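You operate a simulated robot arm through the tools that you are given. There is no shell and no other tool. Be economical: measure what you need, move in short steps, check, and stop when the job is done.

You are at the controls of a simulated robot arm. One attempt, no reset.

Task
Press the cap onto the streaky pink bottle, then shake it till the colour is even.
Fine: use the cap press; slide out again, bottle into the blue tray; leave the other bottles.

The check looks at the end state, three seconds after you hand in, the way a careful person would. Anything else that was tipped, shoved, dropped, spilled or broken makes it a failure. A push-on lid holds only when it is set on centred and level and pressed home; a screw cap is set on level and turned clockwise until tight.

Robot
A 7-joint arm with a two-finger parallel gripper, fixed in place. Base frame: the origin is at the foot of the arm, x ahead of it, y to its left, z up; the work surface is at about z = 0. Units: mm, rad, N and s.
With the tool pointing down near the work surface it reaches from about 240 to 620 mm from the base axis. Its first joint turns from -1.152 to 1.152 rad. Payload 2.6 kg.
The tool frame sits at the grasp point between the pads (the TCP): z along the fingers, y along the line on which they close. The tips reach 30 mm beyond it. The gripper opens to 94 mm. The fingers are 28 mm wide and 10 mm thick; the gripper's body (50 by 96 mm) begins 55 mm behind the TCP.
Orientation is that of the tool frame in the base frame, as a unit quaternion [w, x, y, z]. With the fingers straight down and closing along the base's y, the tool's x points along the base's -x, its y along +y and its z along -z.

Tools
- The arm moves only by the tool nudge_tool. Its argument "steps" is a list of rows, each an object (a shift or turn left out is 0, a gripper value left out holds the last) with "delta_rot": the turn, a rotation vector about the tool's x, y, z in rad, a list of three; "xyz": the shift along the tool's x, y, z in mm, a list of three; "fingers": the finger opening in mm, from 0 to 94. In form: [{"delta_rot": [ax, ay, az], "xyz": [x, y, z], "fingers": fingers}, ...]. A call has 1 to 8 rows; each row shifts and turns the commanded pose from where the row before left it, along the tool's axes as they then stand. Rows are played at 5 a second. More than 50 mm and 0.15 rad between two rows, or a gripper value outside its range, and nothing of the call is played. Where a pose cannot be reached the arm comes as near as it can. A force on the tool above 50 N (or 10 N above the force at the start of the call, whichever is more), or a blocked arm, ends the call early, and 0.2 s more pass. Each finger travels about 72 mm/s and halts on what it meets, pressing with about 32 N; the grip force reading is that of the motor and also rises with nothing between the fingers. The clock runs only during rows and for 0.2 s after the last one: add rows that do not move to give the fingers time. It gives the time, the measured TCP pose, the force on the tool (base axes), the opening and the grip force at its end, in the units of the frame above (readings bear some noise), with the torque about the TCP (base axes, N m) and any sound that the robot's microphone picked up, and new pictures: "pictures" is both (left out), scene, wrist or none.
- Cameras (640 x 400 px; columns grow to the right, rows downward): "scene" is fixed at [21.6, 420.2, 571.5]; the picture's right is [-0.88, -0.47, 0.00], its down [-0.23, 0.44, -0.87] and it looks along [0.41, -0.77, -0.49] (base axes); focal length 303 px, centre (320, 200). "wrist" rides on the gripper at [76, 14, -103] in the tool frame; the picture's right is [-0.18, 0.98, 0.00], its down [-0.75, -0.14, -0.64] and it looks along [-0.63, -0.12, 0.77] (tool axes); focal length 243 px, centre (320, 200). There is no depth. A picture from a camera that has moved, and an enlarged one, comes with that camera's place and axes in the base frame and with its lens.
- enlarge(camera, box): a new picture of the part [left, top, right, bottom] of that camera's present view, enlarged. It takes no simulated time.
- sign_off(): hands the job in; it is judged then, once.

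Go step by step. Nothing tells you positions but the pictures and the camera data: compare them with the known pose of the tool, close in by small moves and look again before you grip or let go. The budget is 120 turns and 200 pictures, counting those below and the enlarged ones. Unless the task says otherwise, let go and move clear before handing in, and close with one line.

The tools are called after "Request:" by a JSON object that holds its "name" and its "arguments". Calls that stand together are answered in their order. nudge_tool: Moves the arm, as the interface text tells. Its arguments: {"type":"object","properties":{"steps":{"type":"array","items":{"type":"object","properties":{"delta_rot":{"type":"array","items":{"type":"number"}},"xyz":{"type":"array","items":{"type":"number"}},"fingers":{"type":"number"}}}},"pictures":{"type":"string","enum":["both","scene","wrist","none"]}},"required":["steps"]} The other tools are called the same way: enlarge (camera, box) takes an enlarged picture of a part of a camera's view; sign_off () hands the job in.

At the start:

```text
clock: 0.0
position: [316.5, 173.3, 420.3]
tool_rot: [0.0, 0.0, 1.0, 0.0]
force: [0.1, -0.6, 0.0]
ft_torque: [0.01, -0.01, 0.02]
opening: 94.3
grip_force: 0.1
```

scene: 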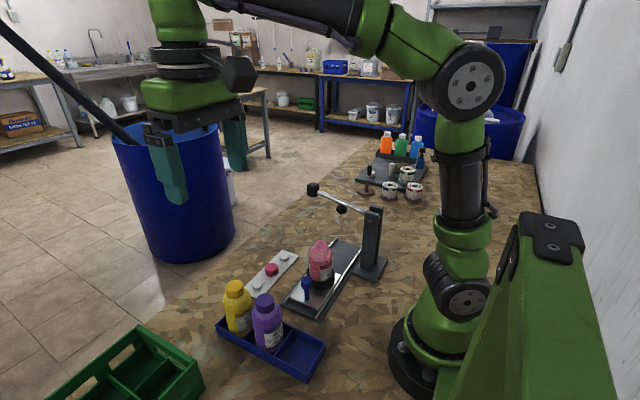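
wrist: 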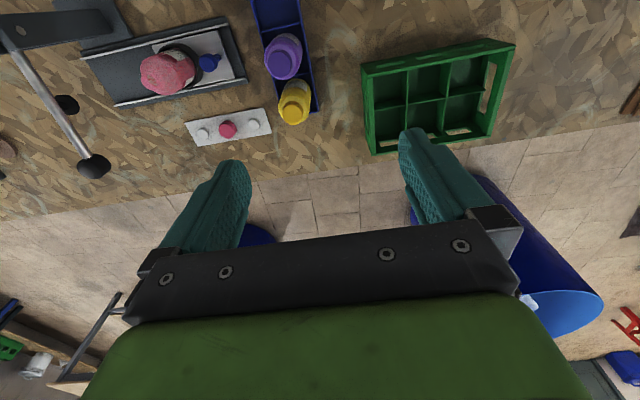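

I see a cap press with the pink bottle on a slide carriage (blue knob), a lever arm, a strip holding caps, and a blue tray with yellow and purple bottles. I'll enlarge the views to measure.

Request:
{"name": "enlarge", "arguments": {"camera": "scene", "box": [200, 170, 420, 390]}}

Request:
{"name": "enlarge", "arguments": {"camera": "wrist", "box": [0, 0, 340, 200]}}

```text
1.82 times, centred on (310, 280) of scene
camera zoom: at [21.6, 420.2, 571.5], right [-0.88, -0.47, 0.0], down [-0.23, 0.44, -0.87], along [0.41, -0.77, -0.49], focal length 551 px, centre (338, 54)
```

zoom: 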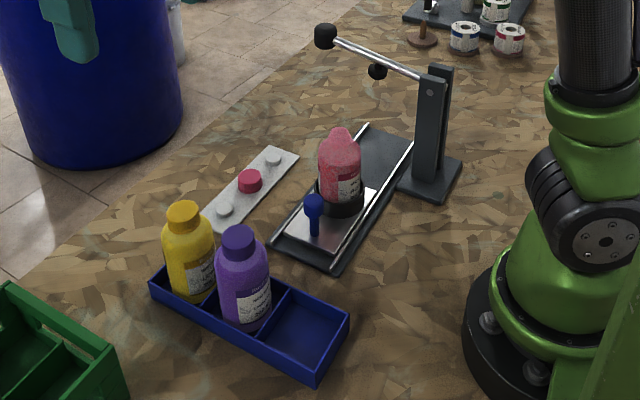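

```text
1.88 times, centred on (170, 100) of wrist
camera zoom: at [239.5, 186.8, 523.6], right [0.18, 0.98, 0.0], down [0.75, -0.14, 0.64], along [0.63, -0.12, -0.77], focal length 457 px, centre (602, 388)
```

zoom: 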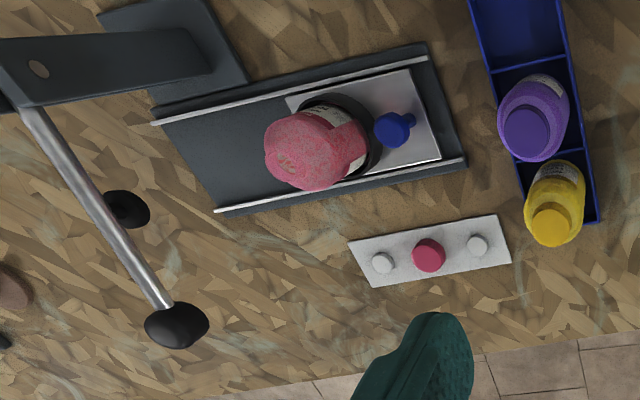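

The cap is around (423,-54), the bottle (293,-92), the press pad (293,-210), and the lever ball (383,-217,187). Next I'll hover over the cap.

Request:
{"name": "nudge_tool", "arguments": {"steps": [{"xyz": [-13.3, -28.4, 30]}, {"xyz": [-13.3, -28.4, 30]}, {"xyz": [-13.3, -28.4, 30]}, {"xyz": [-13.3, -28.4, 30]}, {"xyz": [-13.3, -28.4, 30]}, {"xyz": [-13.3, -28.4, 30]}, {"xyz": [-13.3, -28.4, 30]}, {"xyz": [-13.3, -28.4, 30], "fingers": 60}]}}

```text
clock: 1.8
position: [426.0, -55.5, 181.6]
tool_rot: [0.0, 0.001, 1.0, 0.0]
force: [0.3, -1.0, 0.2]
ft_torque: [-0.01, -0.02, 0.01]
opening: 60.0
grip_force: 0.0
camera wrist: at [349.2, -42.4, 284.0], right [0.18, 0.98, 0.0], down [0.75, -0.14, 0.64], along [0.63, -0.12, -0.77], focal length 243 px, centre (320, 200)
```

scene: 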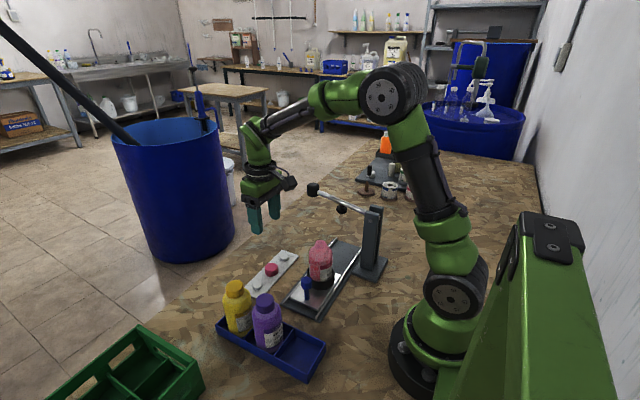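
wrist: 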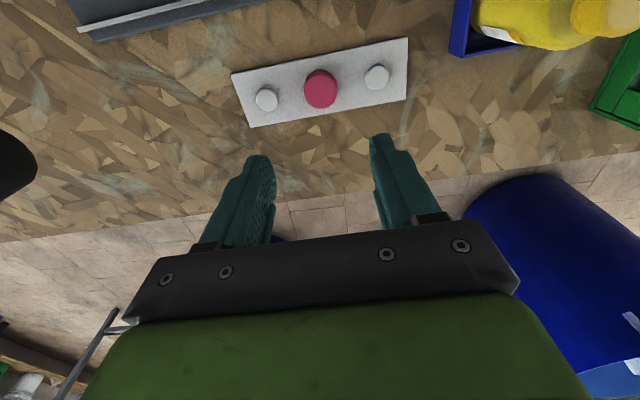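

Cap estimated near (418,-56). I'll zoom to measure the cap's height and size.

Request:
{"name": "enlarge", "arguments": {"camera": "wrist", "box": [220, 30, 420, 150]}}

Request:
{"name": "enlarge", "arguments": {"camera": "scene", "box": [240, 230, 350, 320]}}

```text
3.20 times, centred on (320, 90) of wrist
camera zoom: at [349.2, -42.4, 284.0], right [0.18, 0.98, 0.0], down [0.75, -0.14, 0.64], along [0.63, -0.12, -0.77], focal length 776 px, centre (320, 552)
```

zoom: 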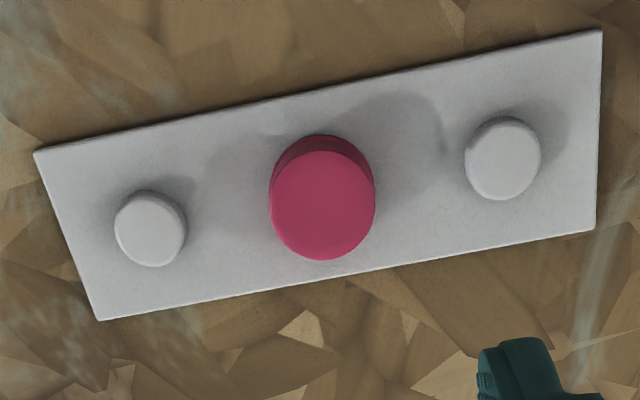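

```text
4.44 times, centred on (295, 275) of scene
camera zoom: at [21.6, 420.2, 571.5], right [-0.88, -0.47, 0.0], down [-0.23, 0.44, -0.87], along [0.41, -0.77, -0.49], focal length 1348 px, centre (431, -133)
```

zoom: 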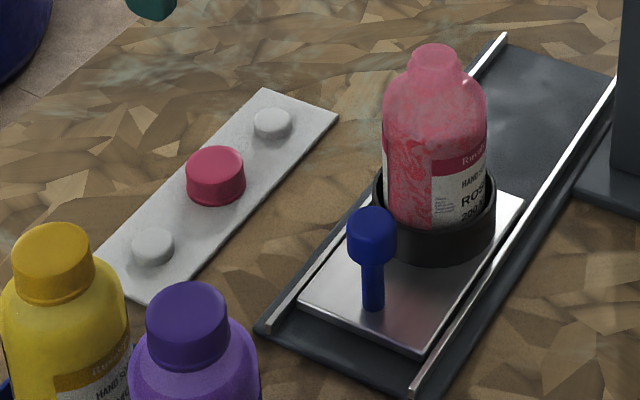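

Cap top is at z≈27, centre ≈(421,-56), about 34 mm across. I'll descend partway and recheck.

Request:
{"name": "nudge_tool", "arguments": {"steps": [{"xyz": [5, -0.5, 40], "fingers": 54}, {"xyz": [0, 0, 40]}, {"xyz": [0, 0, 12]}, {}]}}

```text
clock: 2.8
position: [417.8, -57.0, 91.9]
tool_rot: [0.0, 0.0, 1.0, 0.0]
force: [0.1, -0.6, 0.3]
ft_torque: [0.01, 0.01, -0.02]
opening: 53.9
grip_force: 0.0
camera wrist: at [339.9, -43.0, 193.5], right [0.18, 0.98, 0.0], down [0.75, -0.14, 0.64], along [0.63, -0.12, -0.77], focal length 243 px, centre (320, 200)
```

scene: 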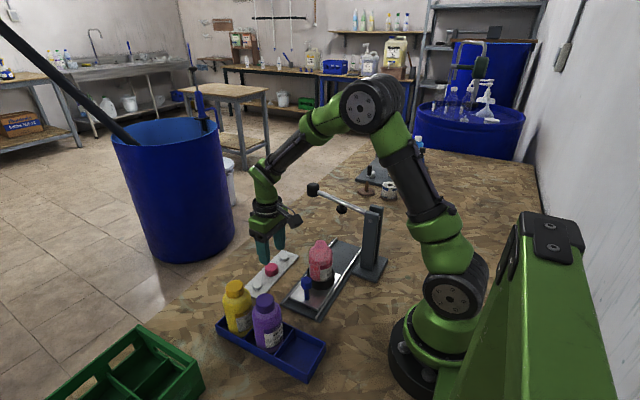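
wrist: 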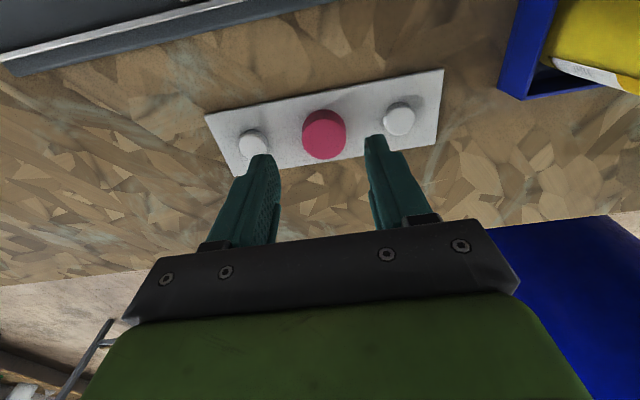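

I'll take noise readings while still, and an enlarged wrist view.

Request:
{"name": "nudge_tool", "arguments": {"steps": [{}], "pictures": "none"}}

Request:
{"name": "nudge_tool", "arguments": {"steps": [{}], "pictures": "none"}}

Request:
{"name": "enlarge", "arguments": {"camera": "wrist", "box": [200, 60, 460, 220]}}

Request:
{"name": "enlarge", "arguments": {"camera": "scene", "box": [230, 200, 340, 290]}}

```text
clock: 3.2
position: [417.9, -57.9, 91.9]
tool_rot: [0.0, 0.0, 1.0, 0.0]
force: [0.2, -0.2, 0.1]
ft_torque: [0.02, -0.04, 0.01]
opening: 54.3
grip_force: 0.0
```

```text
clock: 3.6
position: [416.1, -57.2, 91.0]
tool_rot: [0.0, 0.0, 1.0, 0.0]
force: [0.0, -0.2, -1.0]
ft_torque: [0.01, 0.02, 0.01]
opening: 54.1
grip_force: 0.2
```

```text
2.46 times, centred on (330, 140) of wrist
camera zoom: at [340.0, -43.1, 193.9], right [0.18, 0.98, 0.0], down [0.75, -0.14, 0.64], along [0.63, -0.12, -0.77], focal length 597 px, centre (295, 348)
```

zoom: 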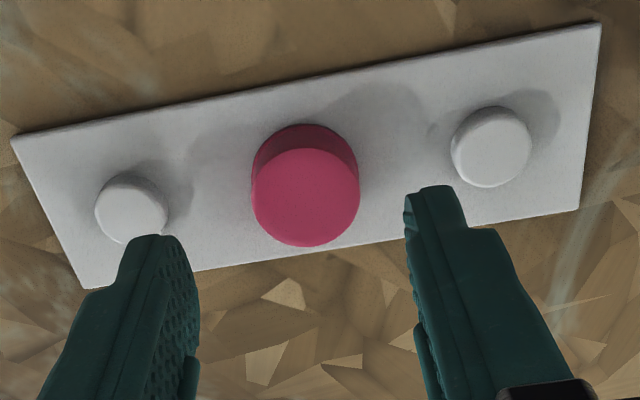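

```text
4.44 times, centred on (285, 245) of scene
camera zoom: at [21.6, 420.2, 571.5], right [-0.88, -0.47, 0.0], down [-0.23, 0.44, -0.87], along [0.41, -0.77, -0.49], focal length 1348 px, centre (476, 0)
```

zoom: 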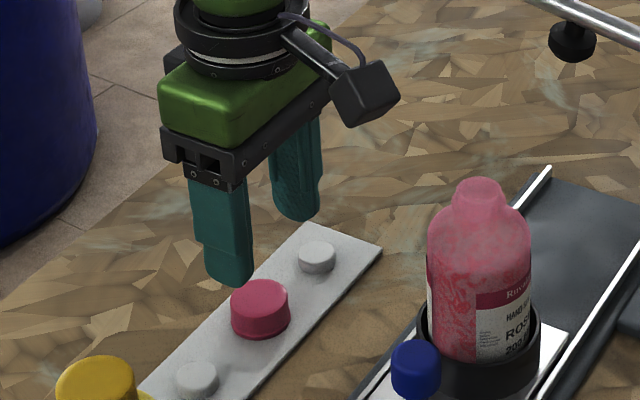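

The TCP is at about (416,-57,91) and the cap at about (420,-55). I'll correct, descend so the tips reach z≈16, and close.

Request:
{"name": "nudge_tool", "arguments": {"steps": [{"xyz": [-4, 2, 20]}, {"xyz": [0, 0, 18]}, {"xyz": [0, 0, 7]}, {}, {}]}}

Request:
{"name": "enlarge", "arguments": {"camera": "scene", "box": [230, 200, 340, 290]}}

```text
clock: 4.8
position: [420.9, -53.1, 45.6]
tool_rot: [0.0, 0.001, 1.0, 0.0]
force: [0.5, -0.5, 0.9]
ft_torque: [0.0, -0.01, -0.02]
opening: 54.2
grip_force: 0.0
camera wrist: at [343.9, -39.6, 147.4], right [0.18, 0.98, 0.0], down [0.75, -0.14, 0.64], along [0.63, -0.12, -0.77], focal length 243 px, centre (320, 200)
```

scene: 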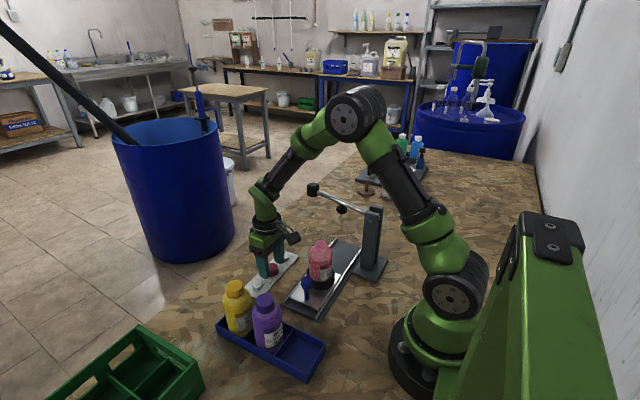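
wrist: 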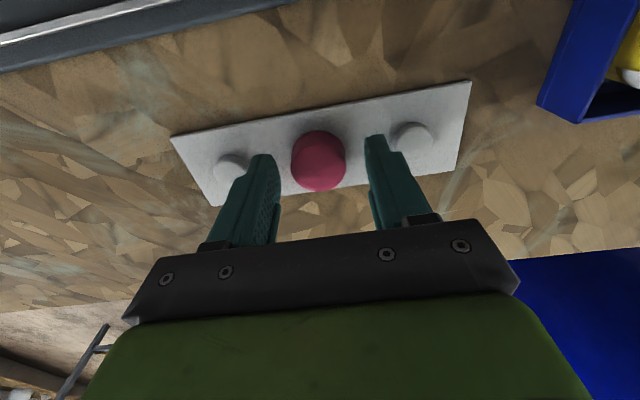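

```text
4.44 times, centred on (285, 245) of scene
camera zoom: at [21.6, 420.2, 571.5], right [-0.88, -0.47, 0.0], down [-0.23, 0.44, -0.87], along [0.41, -0.77, -0.49], focal length 1348 px, centre (476, 0)
```

zoom: 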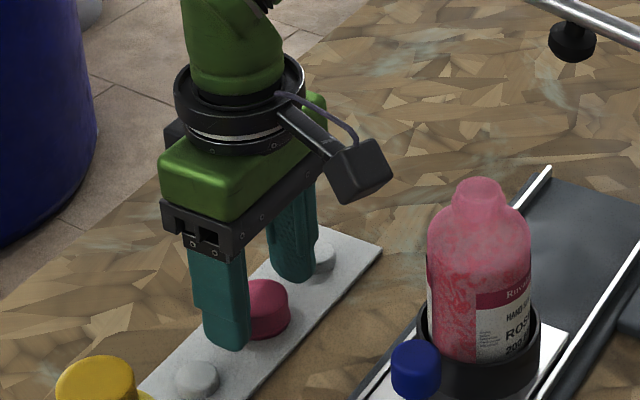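

The fingers straddle the cap. I'll close on it now.

Request:
{"name": "nudge_tool", "arguments": {"steps": [{"xyz": [0.5, -1, 0]}, {"fingers": 42}, {"fingers": 36}, {"fingers": 30}, {"fingers": 26}, {}], "pictures": "wrist"}}

Request:
{"name": "enlarge", "arguments": {"camera": "wrist", "box": [230, 80, 410, 220]}}

```text
clock: 6.2
position: [421.0, -54.3, 45.0]
tool_rot: [-0.001, -0.001, 1.0, -0.001]
force: [-0.7, 0.1, -0.1]
ft_torque: [0.0, -0.01, -0.02]
opening: 30.8
grip_force: 32.2
camera wrist: at [343.6, -40.5, 147.1], right [0.18, 0.98, 0.0], down [0.75, -0.14, 0.64], along [0.63, -0.12, -0.77], focal length 243 px, centre (320, 200)
```

wrist: 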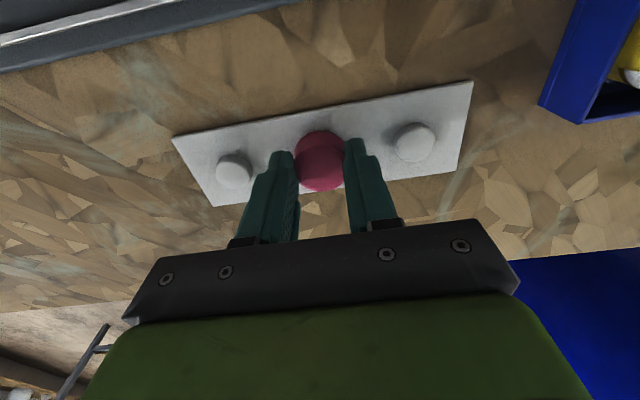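

```text
2.86 times, centred on (320, 150) of wrist
camera zoom: at [343.6, -40.5, 147.1], right [0.18, 0.98, 0.0], down [0.75, -0.14, 0.64], along [0.63, -0.12, -0.77], focal length 693 px, centre (320, 343)
```

zoom: 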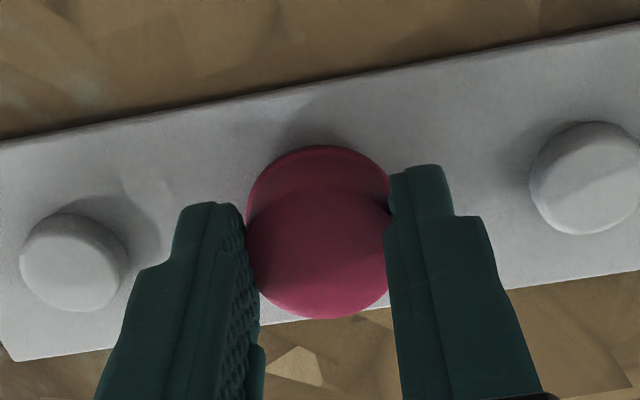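

Gripped (30.8 mm). I'll lift and move above the bottle at a safe height.

Request:
{"name": "nudge_tool", "arguments": {"steps": [{"xyz": [0, 0, -30]}, {"xyz": [0, 0, -45]}, {"xyz": [0, 0, -45]}, {"xyz": [0, 0, -45]}, {"xyz": [40, -12, 0]}, {"xyz": [40, -12, 0]}, {"xyz": [30, -12, 0]}, {}]}}

Request:
{"name": "enlarge", "arguments": {"camera": "wrist", "box": [200, 40, 440, 200]}}

Request:
{"name": "enlarge", "arguments": {"camera": "scene", "box": [260, 170, 400, 290]}}

```text
clock: 8.0
position: [309.1, -91.8, 209.5]
tool_rot: [0.0, 0.0, 1.0, 0.0]
force: [0.1, -0.3, -0.5]
ft_torque: [0.02, -0.01, 0.02]
opening: 31.9
grip_force: 31.9
camera wrist: at [231.6, -77.5, 310.3], right [0.18, 0.98, 0.0], down [0.75, -0.14, 0.64], along [0.63, -0.12, -0.77], focal length 243 px, centre (320, 200)
```

scene: 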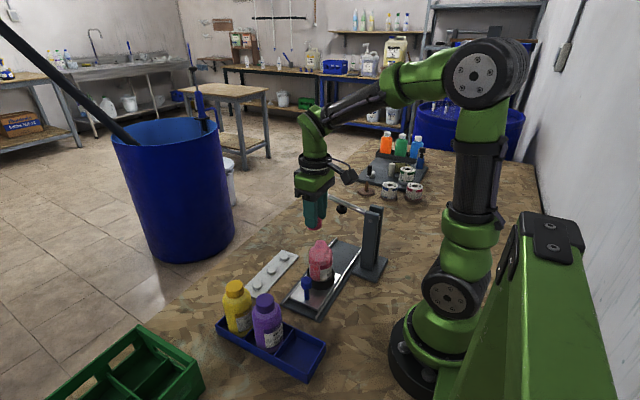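
wrist: 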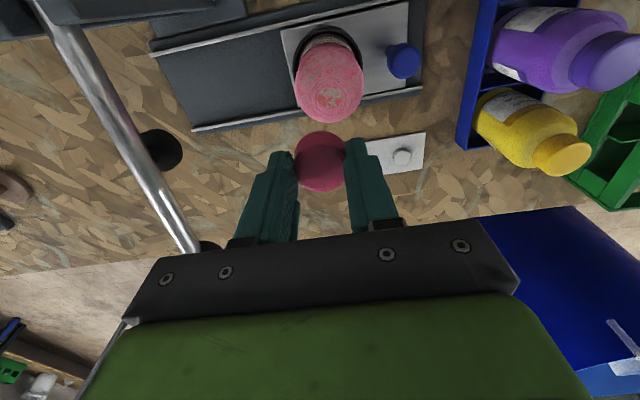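

```text
2.50 times, centred on (320, 120) of wrist
camera zoom: at [231.6, -77.5, 310.3], right [0.18, 0.98, 0.0], down [0.75, -0.14, 0.64], along [0.63, -0.12, -0.77], focal length 606 px, centre (320, 400)
```

zoom: 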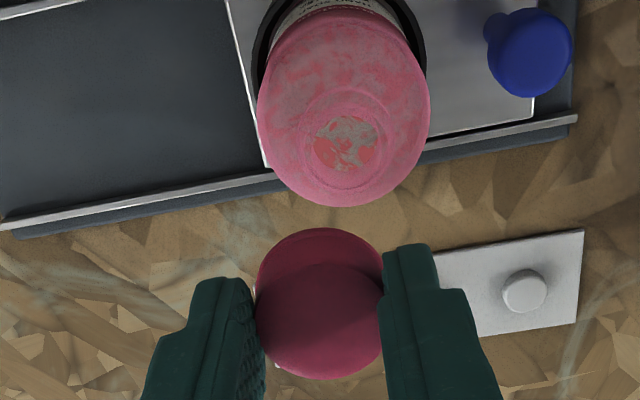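

```text
3.33 times, centred on (330, 230) of scene
camera zoom: at [21.6, 420.2, 571.5], right [-0.88, -0.47, 0.0], down [-0.23, 0.44, -0.87], along [0.41, -0.77, -0.49], focal length 1011 px, centre (287, 100)
```

zoom: 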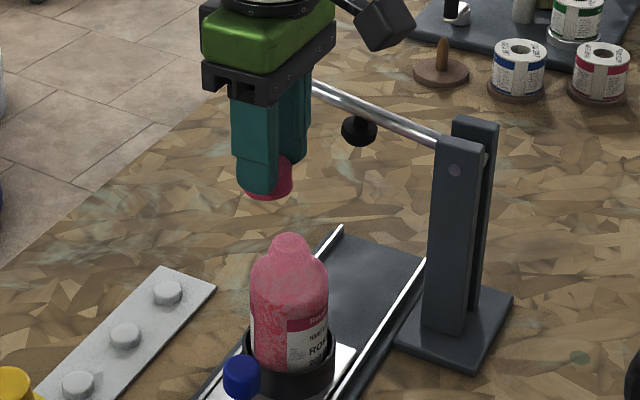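

The bottle mouth triangulates to about (285,-80,137). I'll move over it with the cap about 15 mm above, then check.

Request:
{"name": "nudge_tool", "arguments": {"steps": [{"xyz": [21, 11, 0]}, {"xyz": [0, 0, 12]}, {}, {}]}}

Request:
{"name": "enlarge", "arguments": {"camera": "wrist", "box": [220, 70, 420, 210]}}

Request:
{"name": "enlarge", "arguments": {"camera": "scene", "box": [270, 190, 370, 290]}}

```text
clock: 9.0
position: [290.3, -79.2, 196.9]
tool_rot: [-0.001, 0.0, 1.0, 0.0]
force: [0.0, 0.3, 0.3]
ft_torque: [0.02, 0.01, -0.01]
opening: 31.6
grip_force: 32.3
camera wrist: at [212.5, -65.2, 298.8], right [0.18, 0.98, 0.0], down [0.75, -0.14, 0.64], along [0.63, -0.12, -0.77], focal length 243 px, centre (320, 200)
```

scene: 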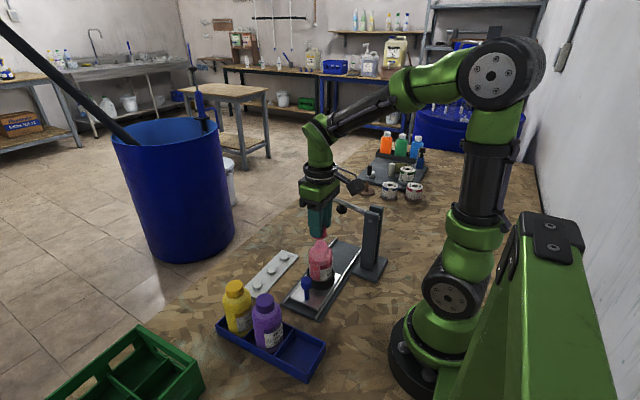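
wrist: 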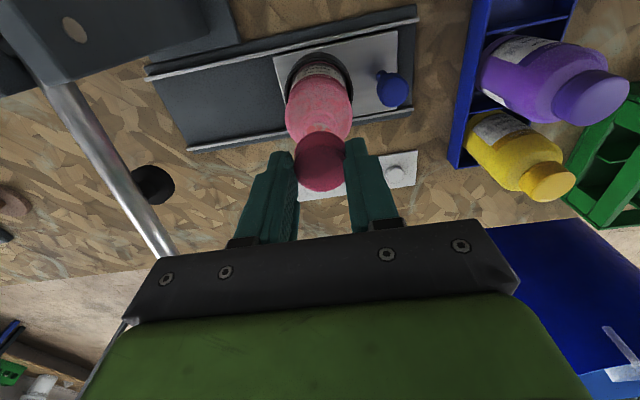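

```text
2.86 times, centred on (320, 140) of wrist
camera zoom: at [212.5, -65.2, 298.8], right [0.18, 0.98, 0.0], down [0.75, -0.14, 0.64], along [0.63, -0.12, -0.77], focal length 693 px, centre (320, 371)
```

zoom: 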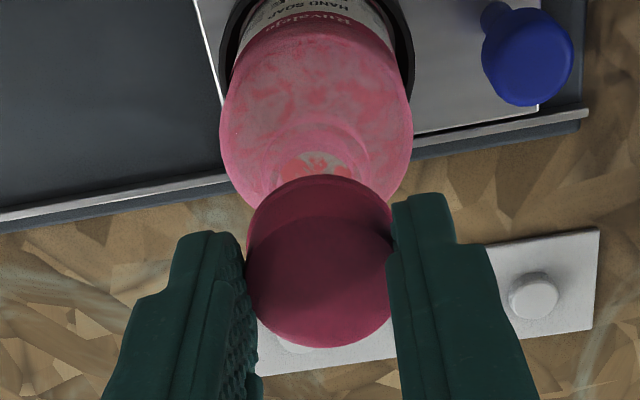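

```text
4.00 times, centred on (320, 240) of scene
camera zoom: at [21.6, 420.2, 571.5], right [-0.88, -0.47, 0.0], down [-0.23, 0.44, -0.87], along [0.41, -0.77, -0.49], focal length 1213 px, centre (320, 40)
```

zoom: 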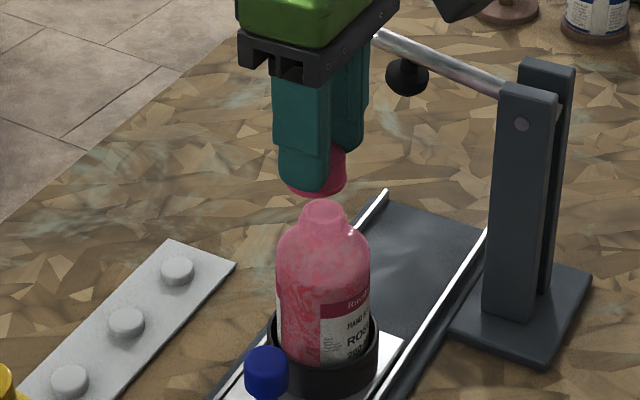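

In y they line up; in x the cap looks about 2.5 mm too far out, with a gap of about 20 mm. I'll correct and lower 13 mm.

Request:
{"name": "nudge_tool", "arguments": {"steps": [{"xyz": [2.5, 0, 0]}, {"xyz": [0, 0, 13]}, {}, {}]}}

Request:
{"name": "enlarge", "arguments": {"camera": "wrist", "box": [250, 90, 390, 210]}}

Request:
{"name": "enlarge", "arguments": {"camera": "scene", "box": [290, 200, 350, 260]}}

```text
clock: 10.0
position: [288.6, -79.2, 184.0]
tool_rot: [0.001, 0.0, 1.0, 0.0]
force: [-0.5, 0.9, 0.2]
ft_torque: [0.04, 0.01, 0.01]
opening: 31.7
grip_force: 32.4
camera wrist: at [210.9, -64.8, 286.8], right [0.18, 0.98, 0.0], down [0.75, -0.14, 0.64], along [0.63, -0.12, -0.77], focal length 243 px, centre (320, 200)
```

scene: 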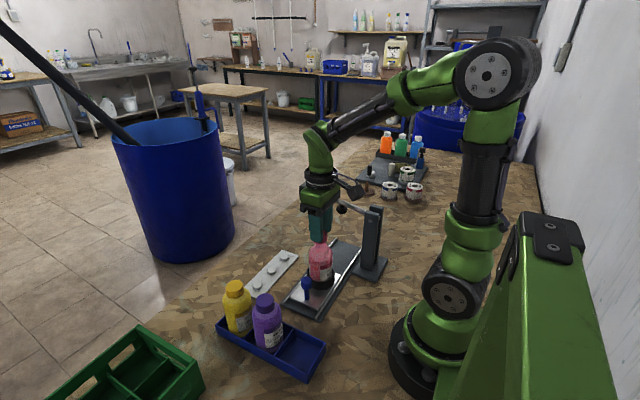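
wrist: 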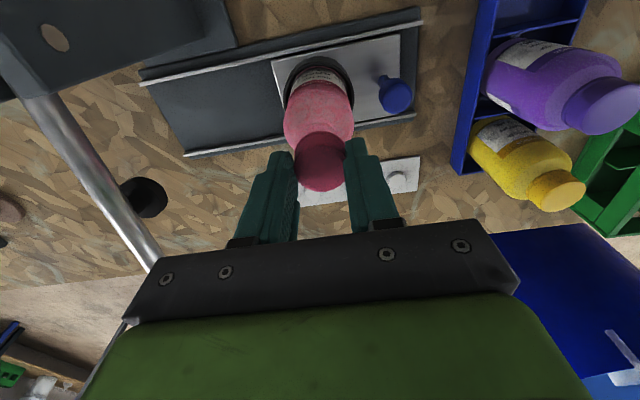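

```text
3.33 times, centred on (320, 150) of wrist
camera zoom: at [210.9, -64.8, 286.8], right [0.18, 0.98, 0.0], down [0.75, -0.14, 0.64], along [0.63, -0.12, -0.77], focal length 809 px, centre (320, 367)
```

zoom: 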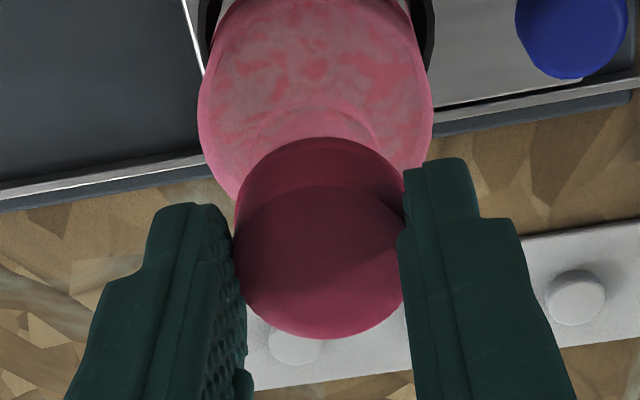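

```text
6.67 times, centred on (320, 230) of scene
camera zoom: at [21.6, 420.2, 571.5], right [-0.88, -0.47, 0.0], down [-0.23, 0.44, -0.87], along [0.41, -0.77, -0.49], focal length 2022 px, centre (320, 0)
```

zoom: 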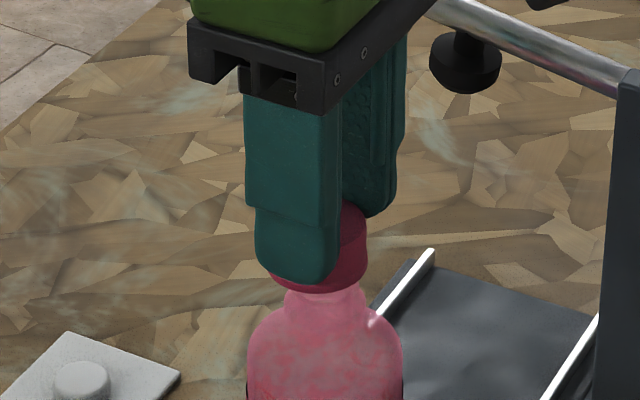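

Scene view shows the cap about 2 mm to the left of the neck. I'll shift −x by 2.2 and look again.

Request:
{"name": "nudge_tool", "arguments": {"steps": [{"xyz": [2.2, -0.3, 0]}, {"xyz": [0, 0, 3]}, {}, {}], "pictures": "none"}}

Request:
{"name": "enlarge", "arguments": {"camera": "wrist", "box": [270, 70, 370, 170]}}

Request:
{"name": "enlarge", "arguments": {"camera": "scene", "box": [300, 220, 340, 260]}}

```text
clock: 11.0
position: [285.9, -79.5, 181.1]
tool_rot: [0.0, 0.0, 1.0, 0.0]
force: [0.5, 0.4, 0.8]
ft_torque: [0.0, -0.01, -0.02]
opening: 31.8
grip_force: 31.9
```

```text
4.00 times, centred on (320, 120) of wrist
camera zoom: at [208.4, -65.0, 283.3], right [0.18, 0.98, 0.0], down [0.75, -0.14, 0.64], along [0.63, -0.12, -0.77], focal length 970 px, centre (320, 520)
```

zoom: 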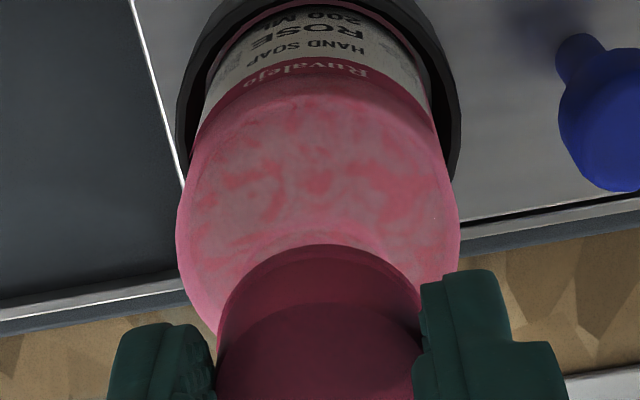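

```text
10.00 times, centred on (320, 240) of scene
camera zoom: at [21.6, 420.2, 571.5], right [-0.88, -0.47, 0.0], down [-0.23, 0.44, -0.87], along [0.41, -0.77, -0.49], focal length 3032 px, centre (320, -200)
```

zoom: 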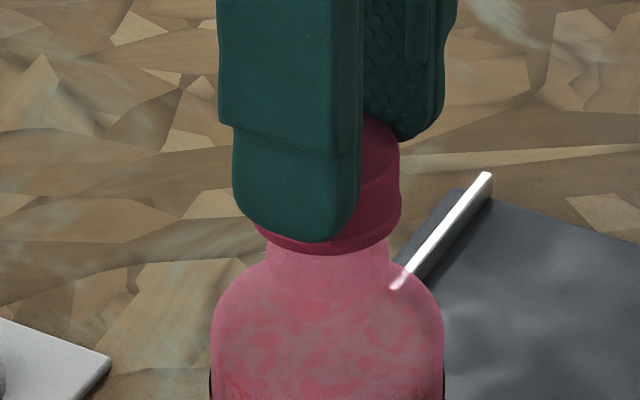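

Cap and neck now line up in both views. Lowering gently while watching the force.

Request:
{"name": "nudge_tool", "arguments": {"steps": [{"xyz": [0, 0, 2]}, {"xyz": [0, 0, 2]}, {}, {}], "pictures": "none"}}

Request:
{"name": "enlarge", "arguments": {"camera": "scene", "box": [300, 220, 340, 260]}}

```text
clock: 12.0
position: [285.7, -79.2, 177.1]
tool_rot: [0.0, -0.001, 1.0, 0.0]
force: [0.5, 0.5, 1.0]
ft_torque: [-0.01, -0.04, 0.01]
opening: 31.4
grip_force: 31.7
```

```text
10.00 times, centred on (320, 240) of scene
camera zoom: at [21.6, 420.2, 571.5], right [-0.88, -0.47, 0.0], down [-0.23, 0.44, -0.87], along [0.41, -0.77, -0.49], focal length 3032 px, centre (320, -200)
```

zoom: 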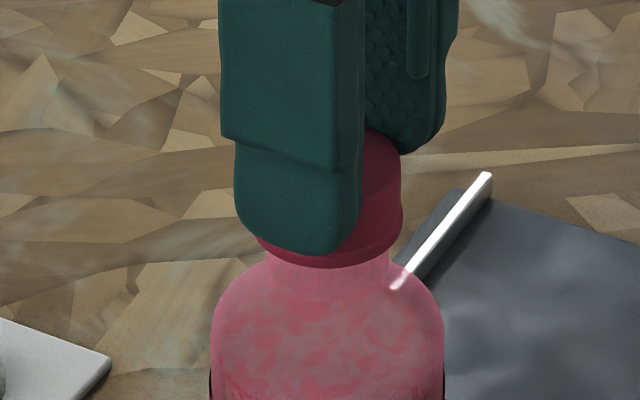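

Request:
{"name": "nudge_tool", "arguments": {"steps": [{"xyz": [0, 0, 2]}, {}, {}], "pictures": "none"}}

Request:
{"name": "nudge_tool", "arguments": {"steps": [{"xyz": [0, 0, 2]}, {}, {}], "pictures": "none"}}

Request:
{"name": "enlarge", "arguments": {"camera": "scene", "box": [300, 220, 340, 260]}}

```text
clock: 12.8
position: [285.4, -79.5, 173.7]
tool_rot: [-0.001, 0.0, 1.0, 0.001]
force: [0.5, 0.1, -0.5]
ft_torque: [0.03, 0.0, 0.03]
opening: 31.4
grip_force: 32.2
```

```text
clock: 13.6
position: [285.7, -80.3, 173.0]
tool_rot: [0.0, -0.001, 1.0, 0.0]
force: [0.5, 0.2, -0.1]
ft_torque: [0.0, -0.01, 0.03]
opening: 31.7
grip_force: 31.9
```

```text
10.00 times, centred on (320, 240) of scene
camera zoom: at [21.6, 420.2, 571.5], right [-0.88, -0.47, 0.0], down [-0.23, 0.44, -0.87], along [0.41, -0.77, -0.49], focal length 3032 px, centre (320, -200)
```

zoom: 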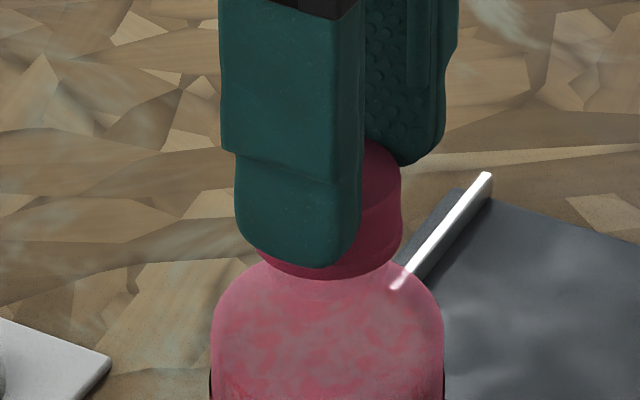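

No contact force yet, and the cap already overlaps the neck. Continuing in small steps.

Request:
{"name": "nudge_tool", "arguments": {"steps": [{"xyz": [0, 0, 1.5]}, {}, {}], "pictures": "none"}}

Request:
{"name": "nudge_tool", "arguments": {"steps": [{"xyz": [0, 0, 1.5]}, {}, {}], "pictures": "none"}}

Request:
{"name": "enlarge", "arguments": {"camera": "scene", "box": [300, 220, 340, 260]}}

```text
clock: 14.4
position: [286.7, -80.1, 171.2]
tool_rot: [0.0, 0.0, 1.0, 0.0]
force: [0.4, -0.9, 0.1]
ft_torque: [-0.01, -0.02, -0.03]
opening: 31.6
grip_force: 31.3
```

```text
clock: 15.2
position: [285.7, -80.0, 170.3]
tool_rot: [0.0, 0.0, 1.0, 0.0]
force: [-0.4, 0.1, 0.1]
ft_torque: [-0.01, 0.02, 0.02]
opening: 31.7
grip_force: 32.2
```

```text
10.00 times, centred on (320, 240) of scene
camera zoom: at [21.6, 420.2, 571.5], right [-0.88, -0.47, 0.0], down [-0.23, 0.44, -0.87], along [0.41, -0.77, -0.49], focal length 3032 px, centre (320, -200)
```

zoom: 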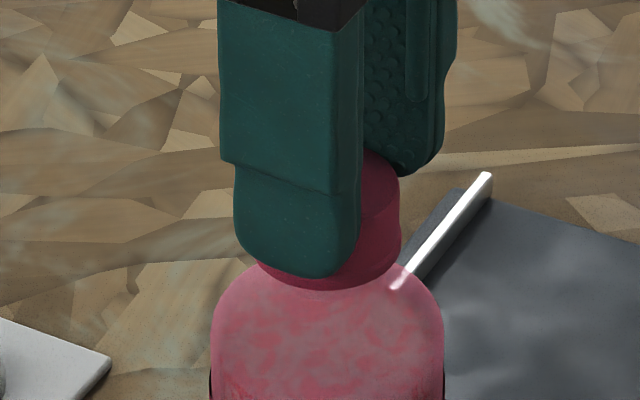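

Request:
{"name": "nudge_tool", "arguments": {"steps": [{"xyz": [0, 0, 1.5]}, {}, {}], "pictures": "none"}}

Request:
{"name": "nudge_tool", "arguments": {"steps": [{"xyz": [0, 0, 1.5]}, {}, {}], "pictures": "none"}}

Request:
{"name": "enlarge", "arguments": {"camera": "scene", "box": [300, 220, 340, 260]}}

```text
clock: 16.0
position: [285.8, -79.7, 168.5]
tool_rot: [0.0, 0.0, 1.0, 0.0]
force: [-0.7, -0.2, -0.2]
ft_torque: [0.0, -0.01, -0.01]
opening: 31.7
grip_force: 32.4
```

```text
clock: 16.8
position: [287.4, -79.0, 166.8]
tool_rot: [-0.001, 0.0, 1.0, 0.0]
force: [0.6, 0.4, 0.0]
ft_torque: [0.02, 0.01, 0.02]
opening: 31.6
grip_force: 32.3
```

```text
10.00 times, centred on (320, 240) of scene
camera zoom: at [21.6, 420.2, 571.5], right [-0.88, -0.47, 0.0], down [-0.23, 0.44, -0.87], along [0.41, -0.77, -0.49], focal length 3032 px, centre (320, -200)
```

zoom: 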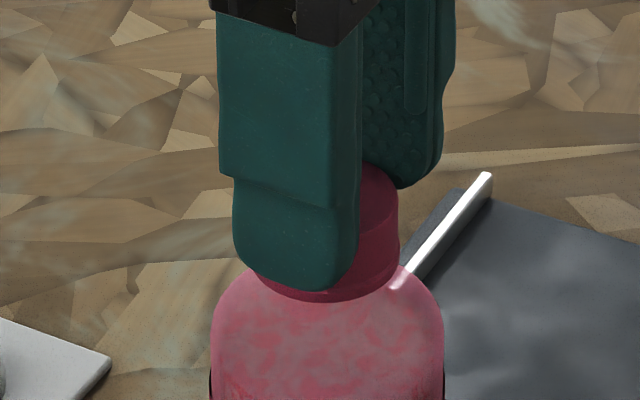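

Request:
{"name": "nudge_tool", "arguments": {"steps": [{"xyz": [0, 0, 1.5]}, {}, {}], "pictures": "none"}}

Request:
{"name": "nudge_tool", "arguments": {"steps": [{"xyz": [0, 0, 1.5]}, {}, {}], "pictures": "none"}}

Request:
{"name": "enlarge", "arguments": {"camera": "scene", "box": [300, 220, 340, 260]}}

```text
clock: 17.6
position: [286.8, -79.2, 166.2]
tool_rot: [0.0, 0.001, 1.0, 0.001]
force: [0.5, 0.2, -0.2]
ft_torque: [-0.03, -0.01, -0.04]
opening: 31.8
grip_force: 32.5
```

```text
clock: 18.4
position: [286.2, -79.0, 164.0]
tool_rot: [0.0, 0.0, 1.0, 0.0]
force: [-0.1, -0.5, -1.2]
ft_torque: [0.01, -0.02, 0.01]
opening: 32.2
grip_force: 32.8
```

```text
10.00 times, centred on (320, 240) of scene
camera zoom: at [21.6, 420.2, 571.5], right [-0.88, -0.47, 0.0], down [-0.23, 0.44, -0.87], along [0.41, -0.77, -0.49], focal length 3032 px, centre (320, -200)
```

zoom: 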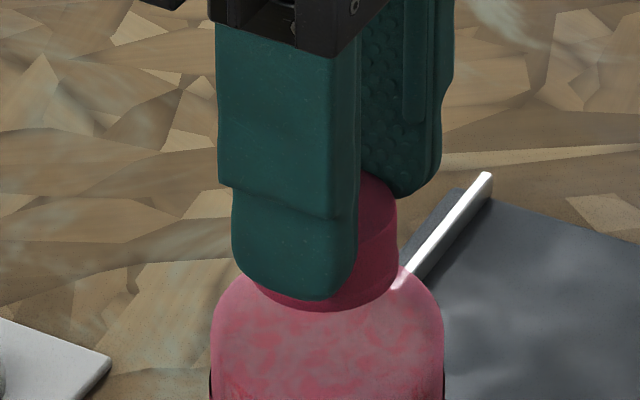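

Request:
{"name": "nudge_tool", "arguments": {"steps": [{"xyz": [0, 0, 1]}, {}, {}], "pictures": "none"}}

Request:
{"name": "nudge_tool", "arguments": {"steps": [{"xyz": [0, 0, 1]}, {}, {}], "pictures": "none"}}

Request:
{"name": "enlarge", "arguments": {"camera": "scene", "box": [300, 220, 340, 260]}}

Request:
{"name": "enlarge", "arguments": {"camera": "wrist", "box": [260, 90, 380, 210]}}

```text
clock: 19.2
position: [287.4, -80.4, 164.1]
tool_rot: [0.001, 0.0, 1.0, 0.0]
force: [0.5, -0.3, 0.1]
ft_torque: [0.0, -0.04, 0.02]
opening: 31.9
grip_force: 31.9
```

```text
clock: 20.0
position: [286.2, -77.6, 161.9]
tool_rot: [0.0, 0.001, 1.0, 0.0]
force: [0.0, -1.4, -0.1]
ft_torque: [-0.01, 0.02, -0.01]
opening: 32.0
grip_force: 31.7
```

```text
10.00 times, centred on (320, 240) of scene
camera zoom: at [21.6, 420.2, 571.5], right [-0.88, -0.47, 0.0], down [-0.23, 0.44, -0.87], along [0.41, -0.77, -0.49], focal length 3032 px, centre (320, -200)
```

zoom: 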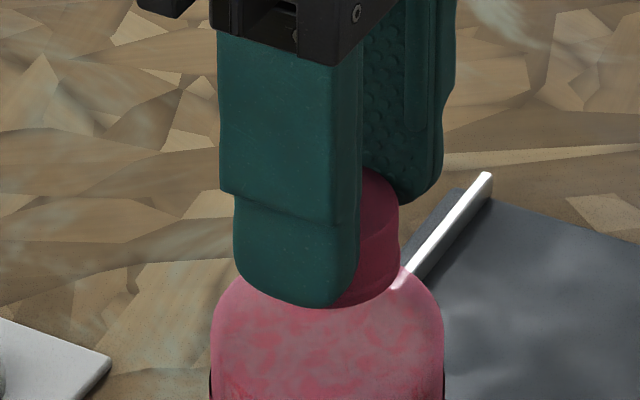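

```text
3.33 times, centred on (320, 150) of wrist
camera zoom: at [208.5, -65.2, 264.6], right [0.18, 0.98, 0.0], down [0.75, -0.14, 0.64], along [0.63, -0.12, -0.77], focal length 809 px, centre (320, 367)
```

zoom: 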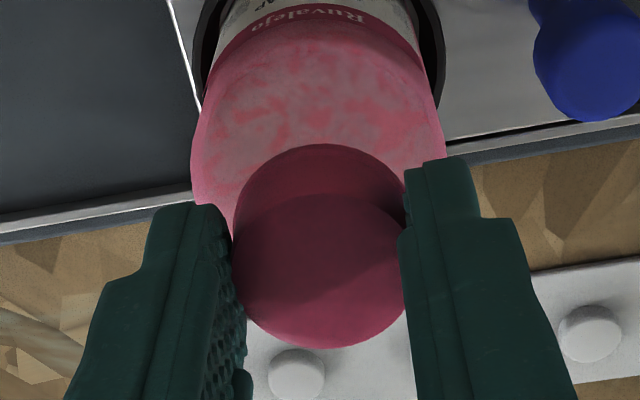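

The cap has begun to slide up in the fingers, so it's resting on the neck. I'll release gently and inspect.

Request:
{"name": "nudge_tool", "arguments": {"steps": [{"fingers": 34}, {"fingers": 38}, {"fingers": 46}, {}], "pictures": "none"}}

Request:
{"name": "enlarge", "arguments": {"camera": "scene", "box": [300, 220, 340, 260]}}

Request:
{"name": "enlarge", "arguments": {"camera": "wrist", "box": [260, 90, 380, 210]}}

```text
clock: 21.0
position: [286.3, -78.7, 163.7]
tool_rot: [0.0, 0.001, 1.0, 0.0]
force: [-0.3, 0.2, -1.2]
ft_torque: [0.01, -0.02, -0.01]
opening: 46.1
grip_force: 0.0
```

```text
10.00 times, centred on (320, 240) of scene
camera zoom: at [21.6, 420.2, 571.5], right [-0.88, -0.47, 0.0], down [-0.23, 0.44, -0.87], along [0.41, -0.77, -0.49], focal length 3032 px, centre (320, -200)
```

zoom: 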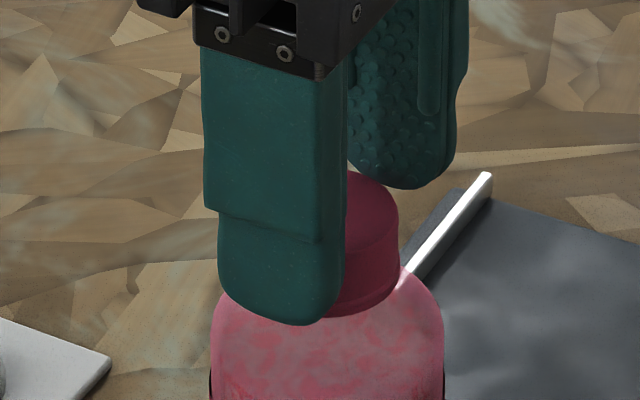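

```text
3.33 times, centred on (320, 150) of wrist
camera zoom: at [208.5, -65.3, 264.7], right [0.18, 0.98, 0.0], down [0.75, -0.14, 0.64], along [0.63, -0.12, -0.77], focal length 809 px, centre (320, 367)
```

zoom: 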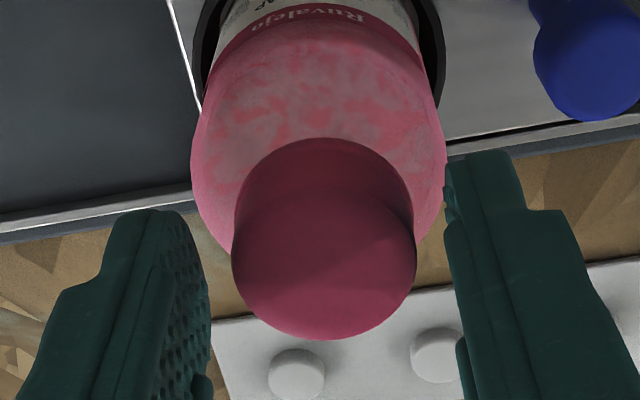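

Released; the cap seems to be sitting on. I'll rise straight up and look at it for level.

Request:
{"name": "nudge_tool", "arguments": {"steps": [{"xyz": [0, 0, -20], "fingers": 56}, {"xyz": [0, 0, -35]}, {"xyz": [0, 0, -35]}, {}], "pictures": "wrist"}}

Request:
{"name": "enlarge", "arguments": {"camera": "scene", "box": [290, 220, 350, 300]}}

Request:
{"name": "enlarge", "arguments": {"camera": "scene", "box": [270, 170, 410, 330]}}

```text
clock: 22.0
position: [287.4, -80.5, 251.2]
tool_rot: [0.0, 0.0, 1.0, 0.001]
force: [0.1, 0.7, 0.0]
ft_torque: [0.01, 0.02, 0.0]
opening: 55.7
grip_force: 0.1
camera wrist: at [208.8, -66.0, 355.0], right [0.18, 0.98, 0.0], down [0.75, -0.14, 0.64], along [0.63, -0.12, -0.77], focal length 243 px, centre (320, 200)
```

wrist: 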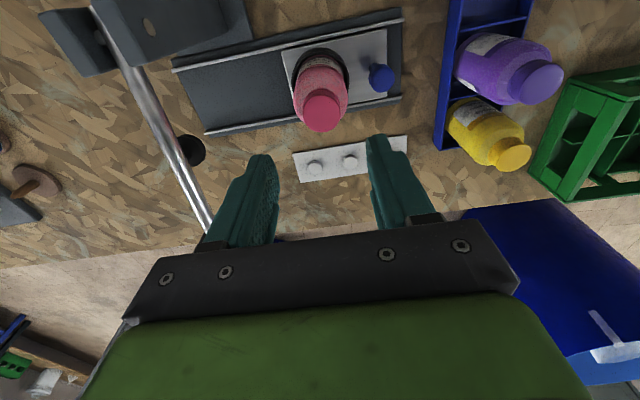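

```text
5.00 times, centred on (320, 260) of scene
camera zoom: at [21.6, 420.2, 571.5], right [-0.88, -0.47, 0.0], down [-0.23, 0.44, -0.87], along [0.41, -0.77, -0.49], focal length 1516 px, centre (320, -100)
```

zoom: 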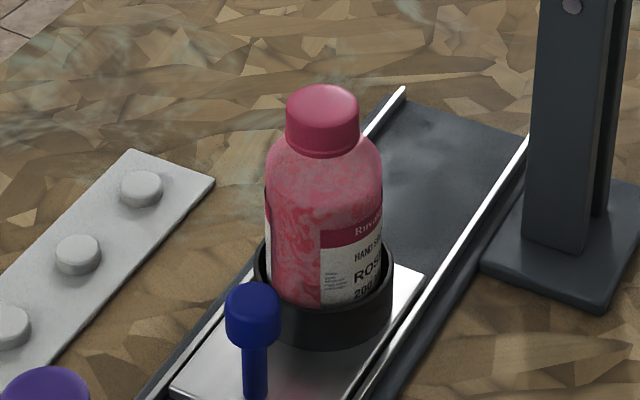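

```text
2.50 times, centred on (340, 250) of scene
camera zoom: at [21.6, 420.2, 571.5], right [-0.88, -0.47, 0.0], down [-0.23, 0.44, -0.87], along [0.41, -0.77, -0.49], focal length 758 px, centre (270, 75)
```

zoom: 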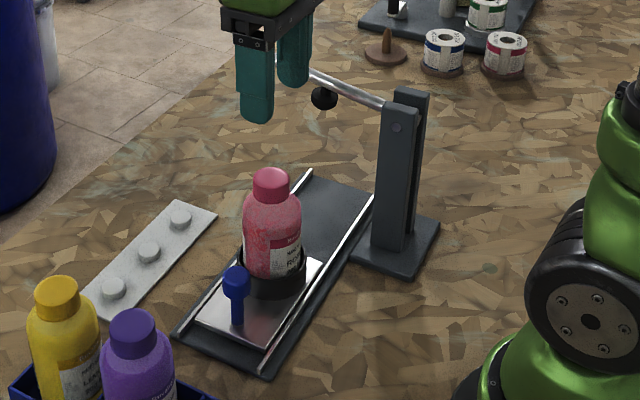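

The cap is on level and centred. For the carriage knob near (288,-13,~73), I'll move over it and turn the gripper 90° to close along x and keep clear of the bottle.

Request:
{"name": "nudge_tool", "arguments": {"steps": [{"xyz": [0, 33, 0]}, {"xyz": [0, 33, 0]}, {"delta_rot": [0, 0, 0.1428]}, {"delta_rot": [0, 0, 0.1428]}, {"delta_rot": [0, 0, 0.1428]}, {"delta_rot": [0, 0, 0.1428]}, {"delta_rot": [0, 0, 0.1428]}, {"delta_rot": [0, 0, 0.1428]}], "pictures": "none"}}

Request:
{"name": "nudge_tool", "arguments": {"steps": [{"delta_rot": [0, 0, 0.1428]}, {"delta_rot": [0, 0, 0.1428]}, {"delta_rot": [0, 0, 0.1428]}, {"delta_rot": [0, 0, 0.1428]}, {"delta_rot": [0, 0, 0.1428]}, {"xyz": [0, 0, 40]}, {"xyz": [0, 0, 40]}, {}]}}

```text
clock: 23.8
position: [286.9, -13.1, 251.4]
tool_rot: [0.001, 0.417, 0.909, 0.0]
force: [0.0, -0.7, -0.8]
ft_torque: [0.05, -0.01, -0.01]
opening: 56.3
grip_force: 0.1
```

```text
clock: 25.6
position: [284.3, -14.8, 172.9]
tool_rot: [0.0, 0.707, 0.707, -0.001]
force: [-0.1, -0.4, 0.5]
ft_torque: [-0.03, 0.03, -0.03]
opening: 55.8
grip_force: 0.1
camera wrist: at [297.6, 61.4, 274.1], right [0.98, -0.18, 0.0], down [-0.14, -0.75, 0.64], along [-0.12, -0.63, -0.77], focal length 243 px, centre (320, 200)
```

scene: 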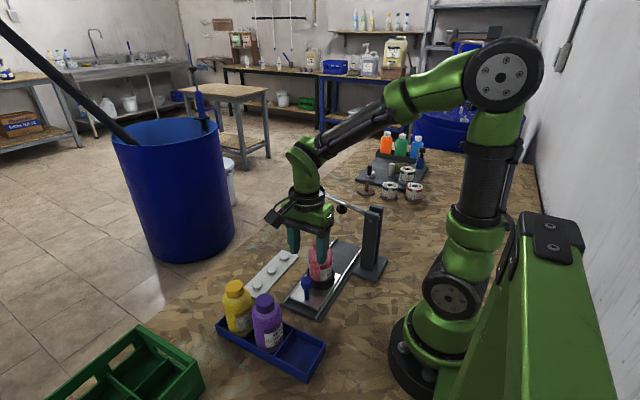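
wrist: 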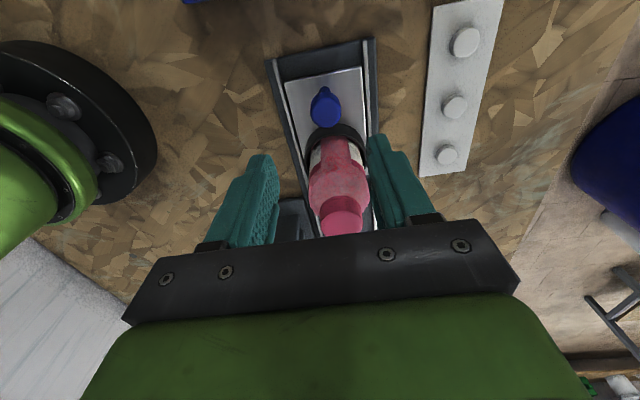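

Request:
{"name": "enlarge", "arguments": {"camera": "wrist", "box": [260, 40, 400, 180]}}

Request:
{"name": "enlarge", "arguments": {"camera": "scene", "box": [270, 220, 360, 310]}}

```text
2.86 times, centred on (330, 110) of wrist
camera zoom: at [297.6, 61.4, 274.1], right [0.98, -0.18, 0.0], down [-0.14, -0.75, 0.64], along [-0.12, -0.63, -0.77], focal length 693 px, centre (291, 457)
```

zoom: 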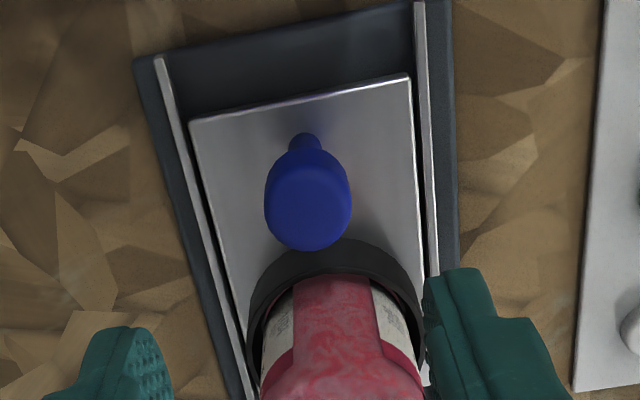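

```text
4.44 times, centred on (315, 265) of scene
camera zoom: at [21.6, 420.2, 571.5], right [-0.88, -0.47, 0.0], down [-0.23, 0.44, -0.87], along [0.41, -0.77, -0.49], focal length 1348 px, centre (342, -89)
```

zoom: 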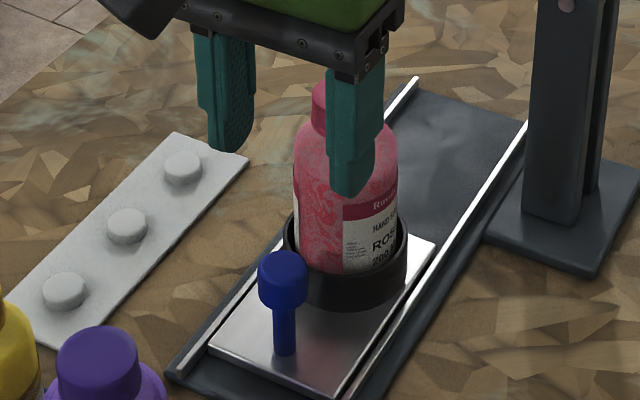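

Knob top ≈(288,-8,85). I'll shift and lower partway.

Request:
{"name": "nudge_tool", "arguments": {"steps": [{"xyz": [7, 4.5, 20]}, {"xyz": [0, 0, 25]}, {}, {}]}}

Request:
{"name": "enlarge", "arguments": {"camera": "scene", "box": [270, 220, 360, 310]}}

```text
clock: 26.6
position: [291.2, -6.9, 125.9]
tool_rot: [0.0, 0.707, 0.707, 0.0]
force: [0.1, 1.2, 0.4]
ft_torque: [-0.01, -0.01, -0.01]
opening: 56.0
grip_force: 0.0
camera wrist: at [303.4, 69.3, 228.8], right [0.98, -0.18, 0.0], down [-0.14, -0.75, 0.64], along [-0.12, -0.63, -0.77], focal length 243 px, centre (320, 200)
```

scene: 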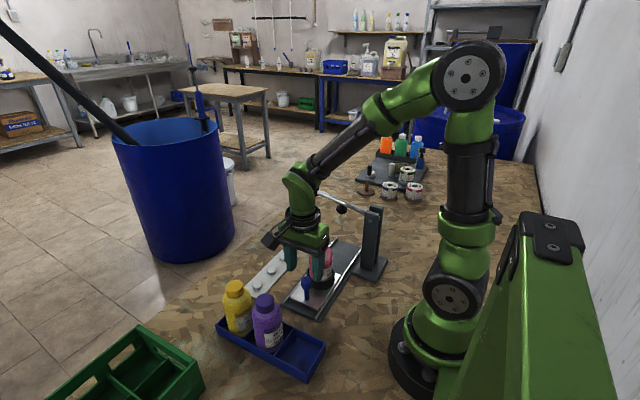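
wrist: 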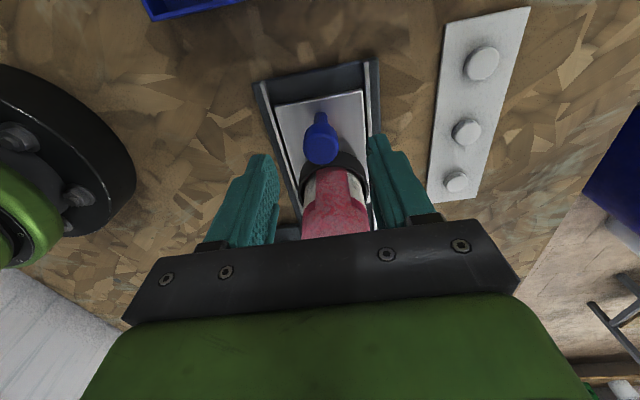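

```text
4.44 times, centred on (315, 265) of scene
camera zoom: at [21.6, 420.2, 571.5], right [-0.88, -0.47, 0.0], down [-0.23, 0.44, -0.87], along [0.41, -0.77, -0.49], focal length 1348 px, centre (342, -89)
```

zoom: 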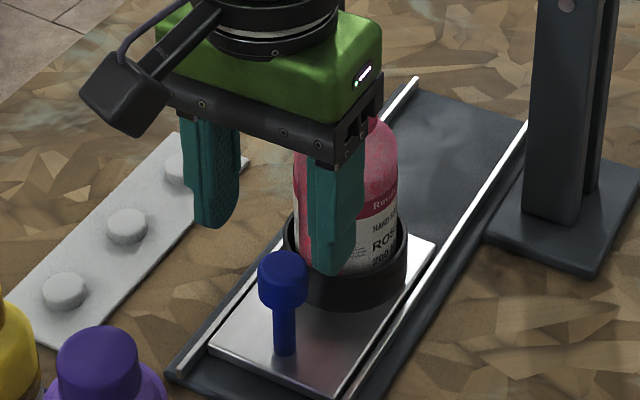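

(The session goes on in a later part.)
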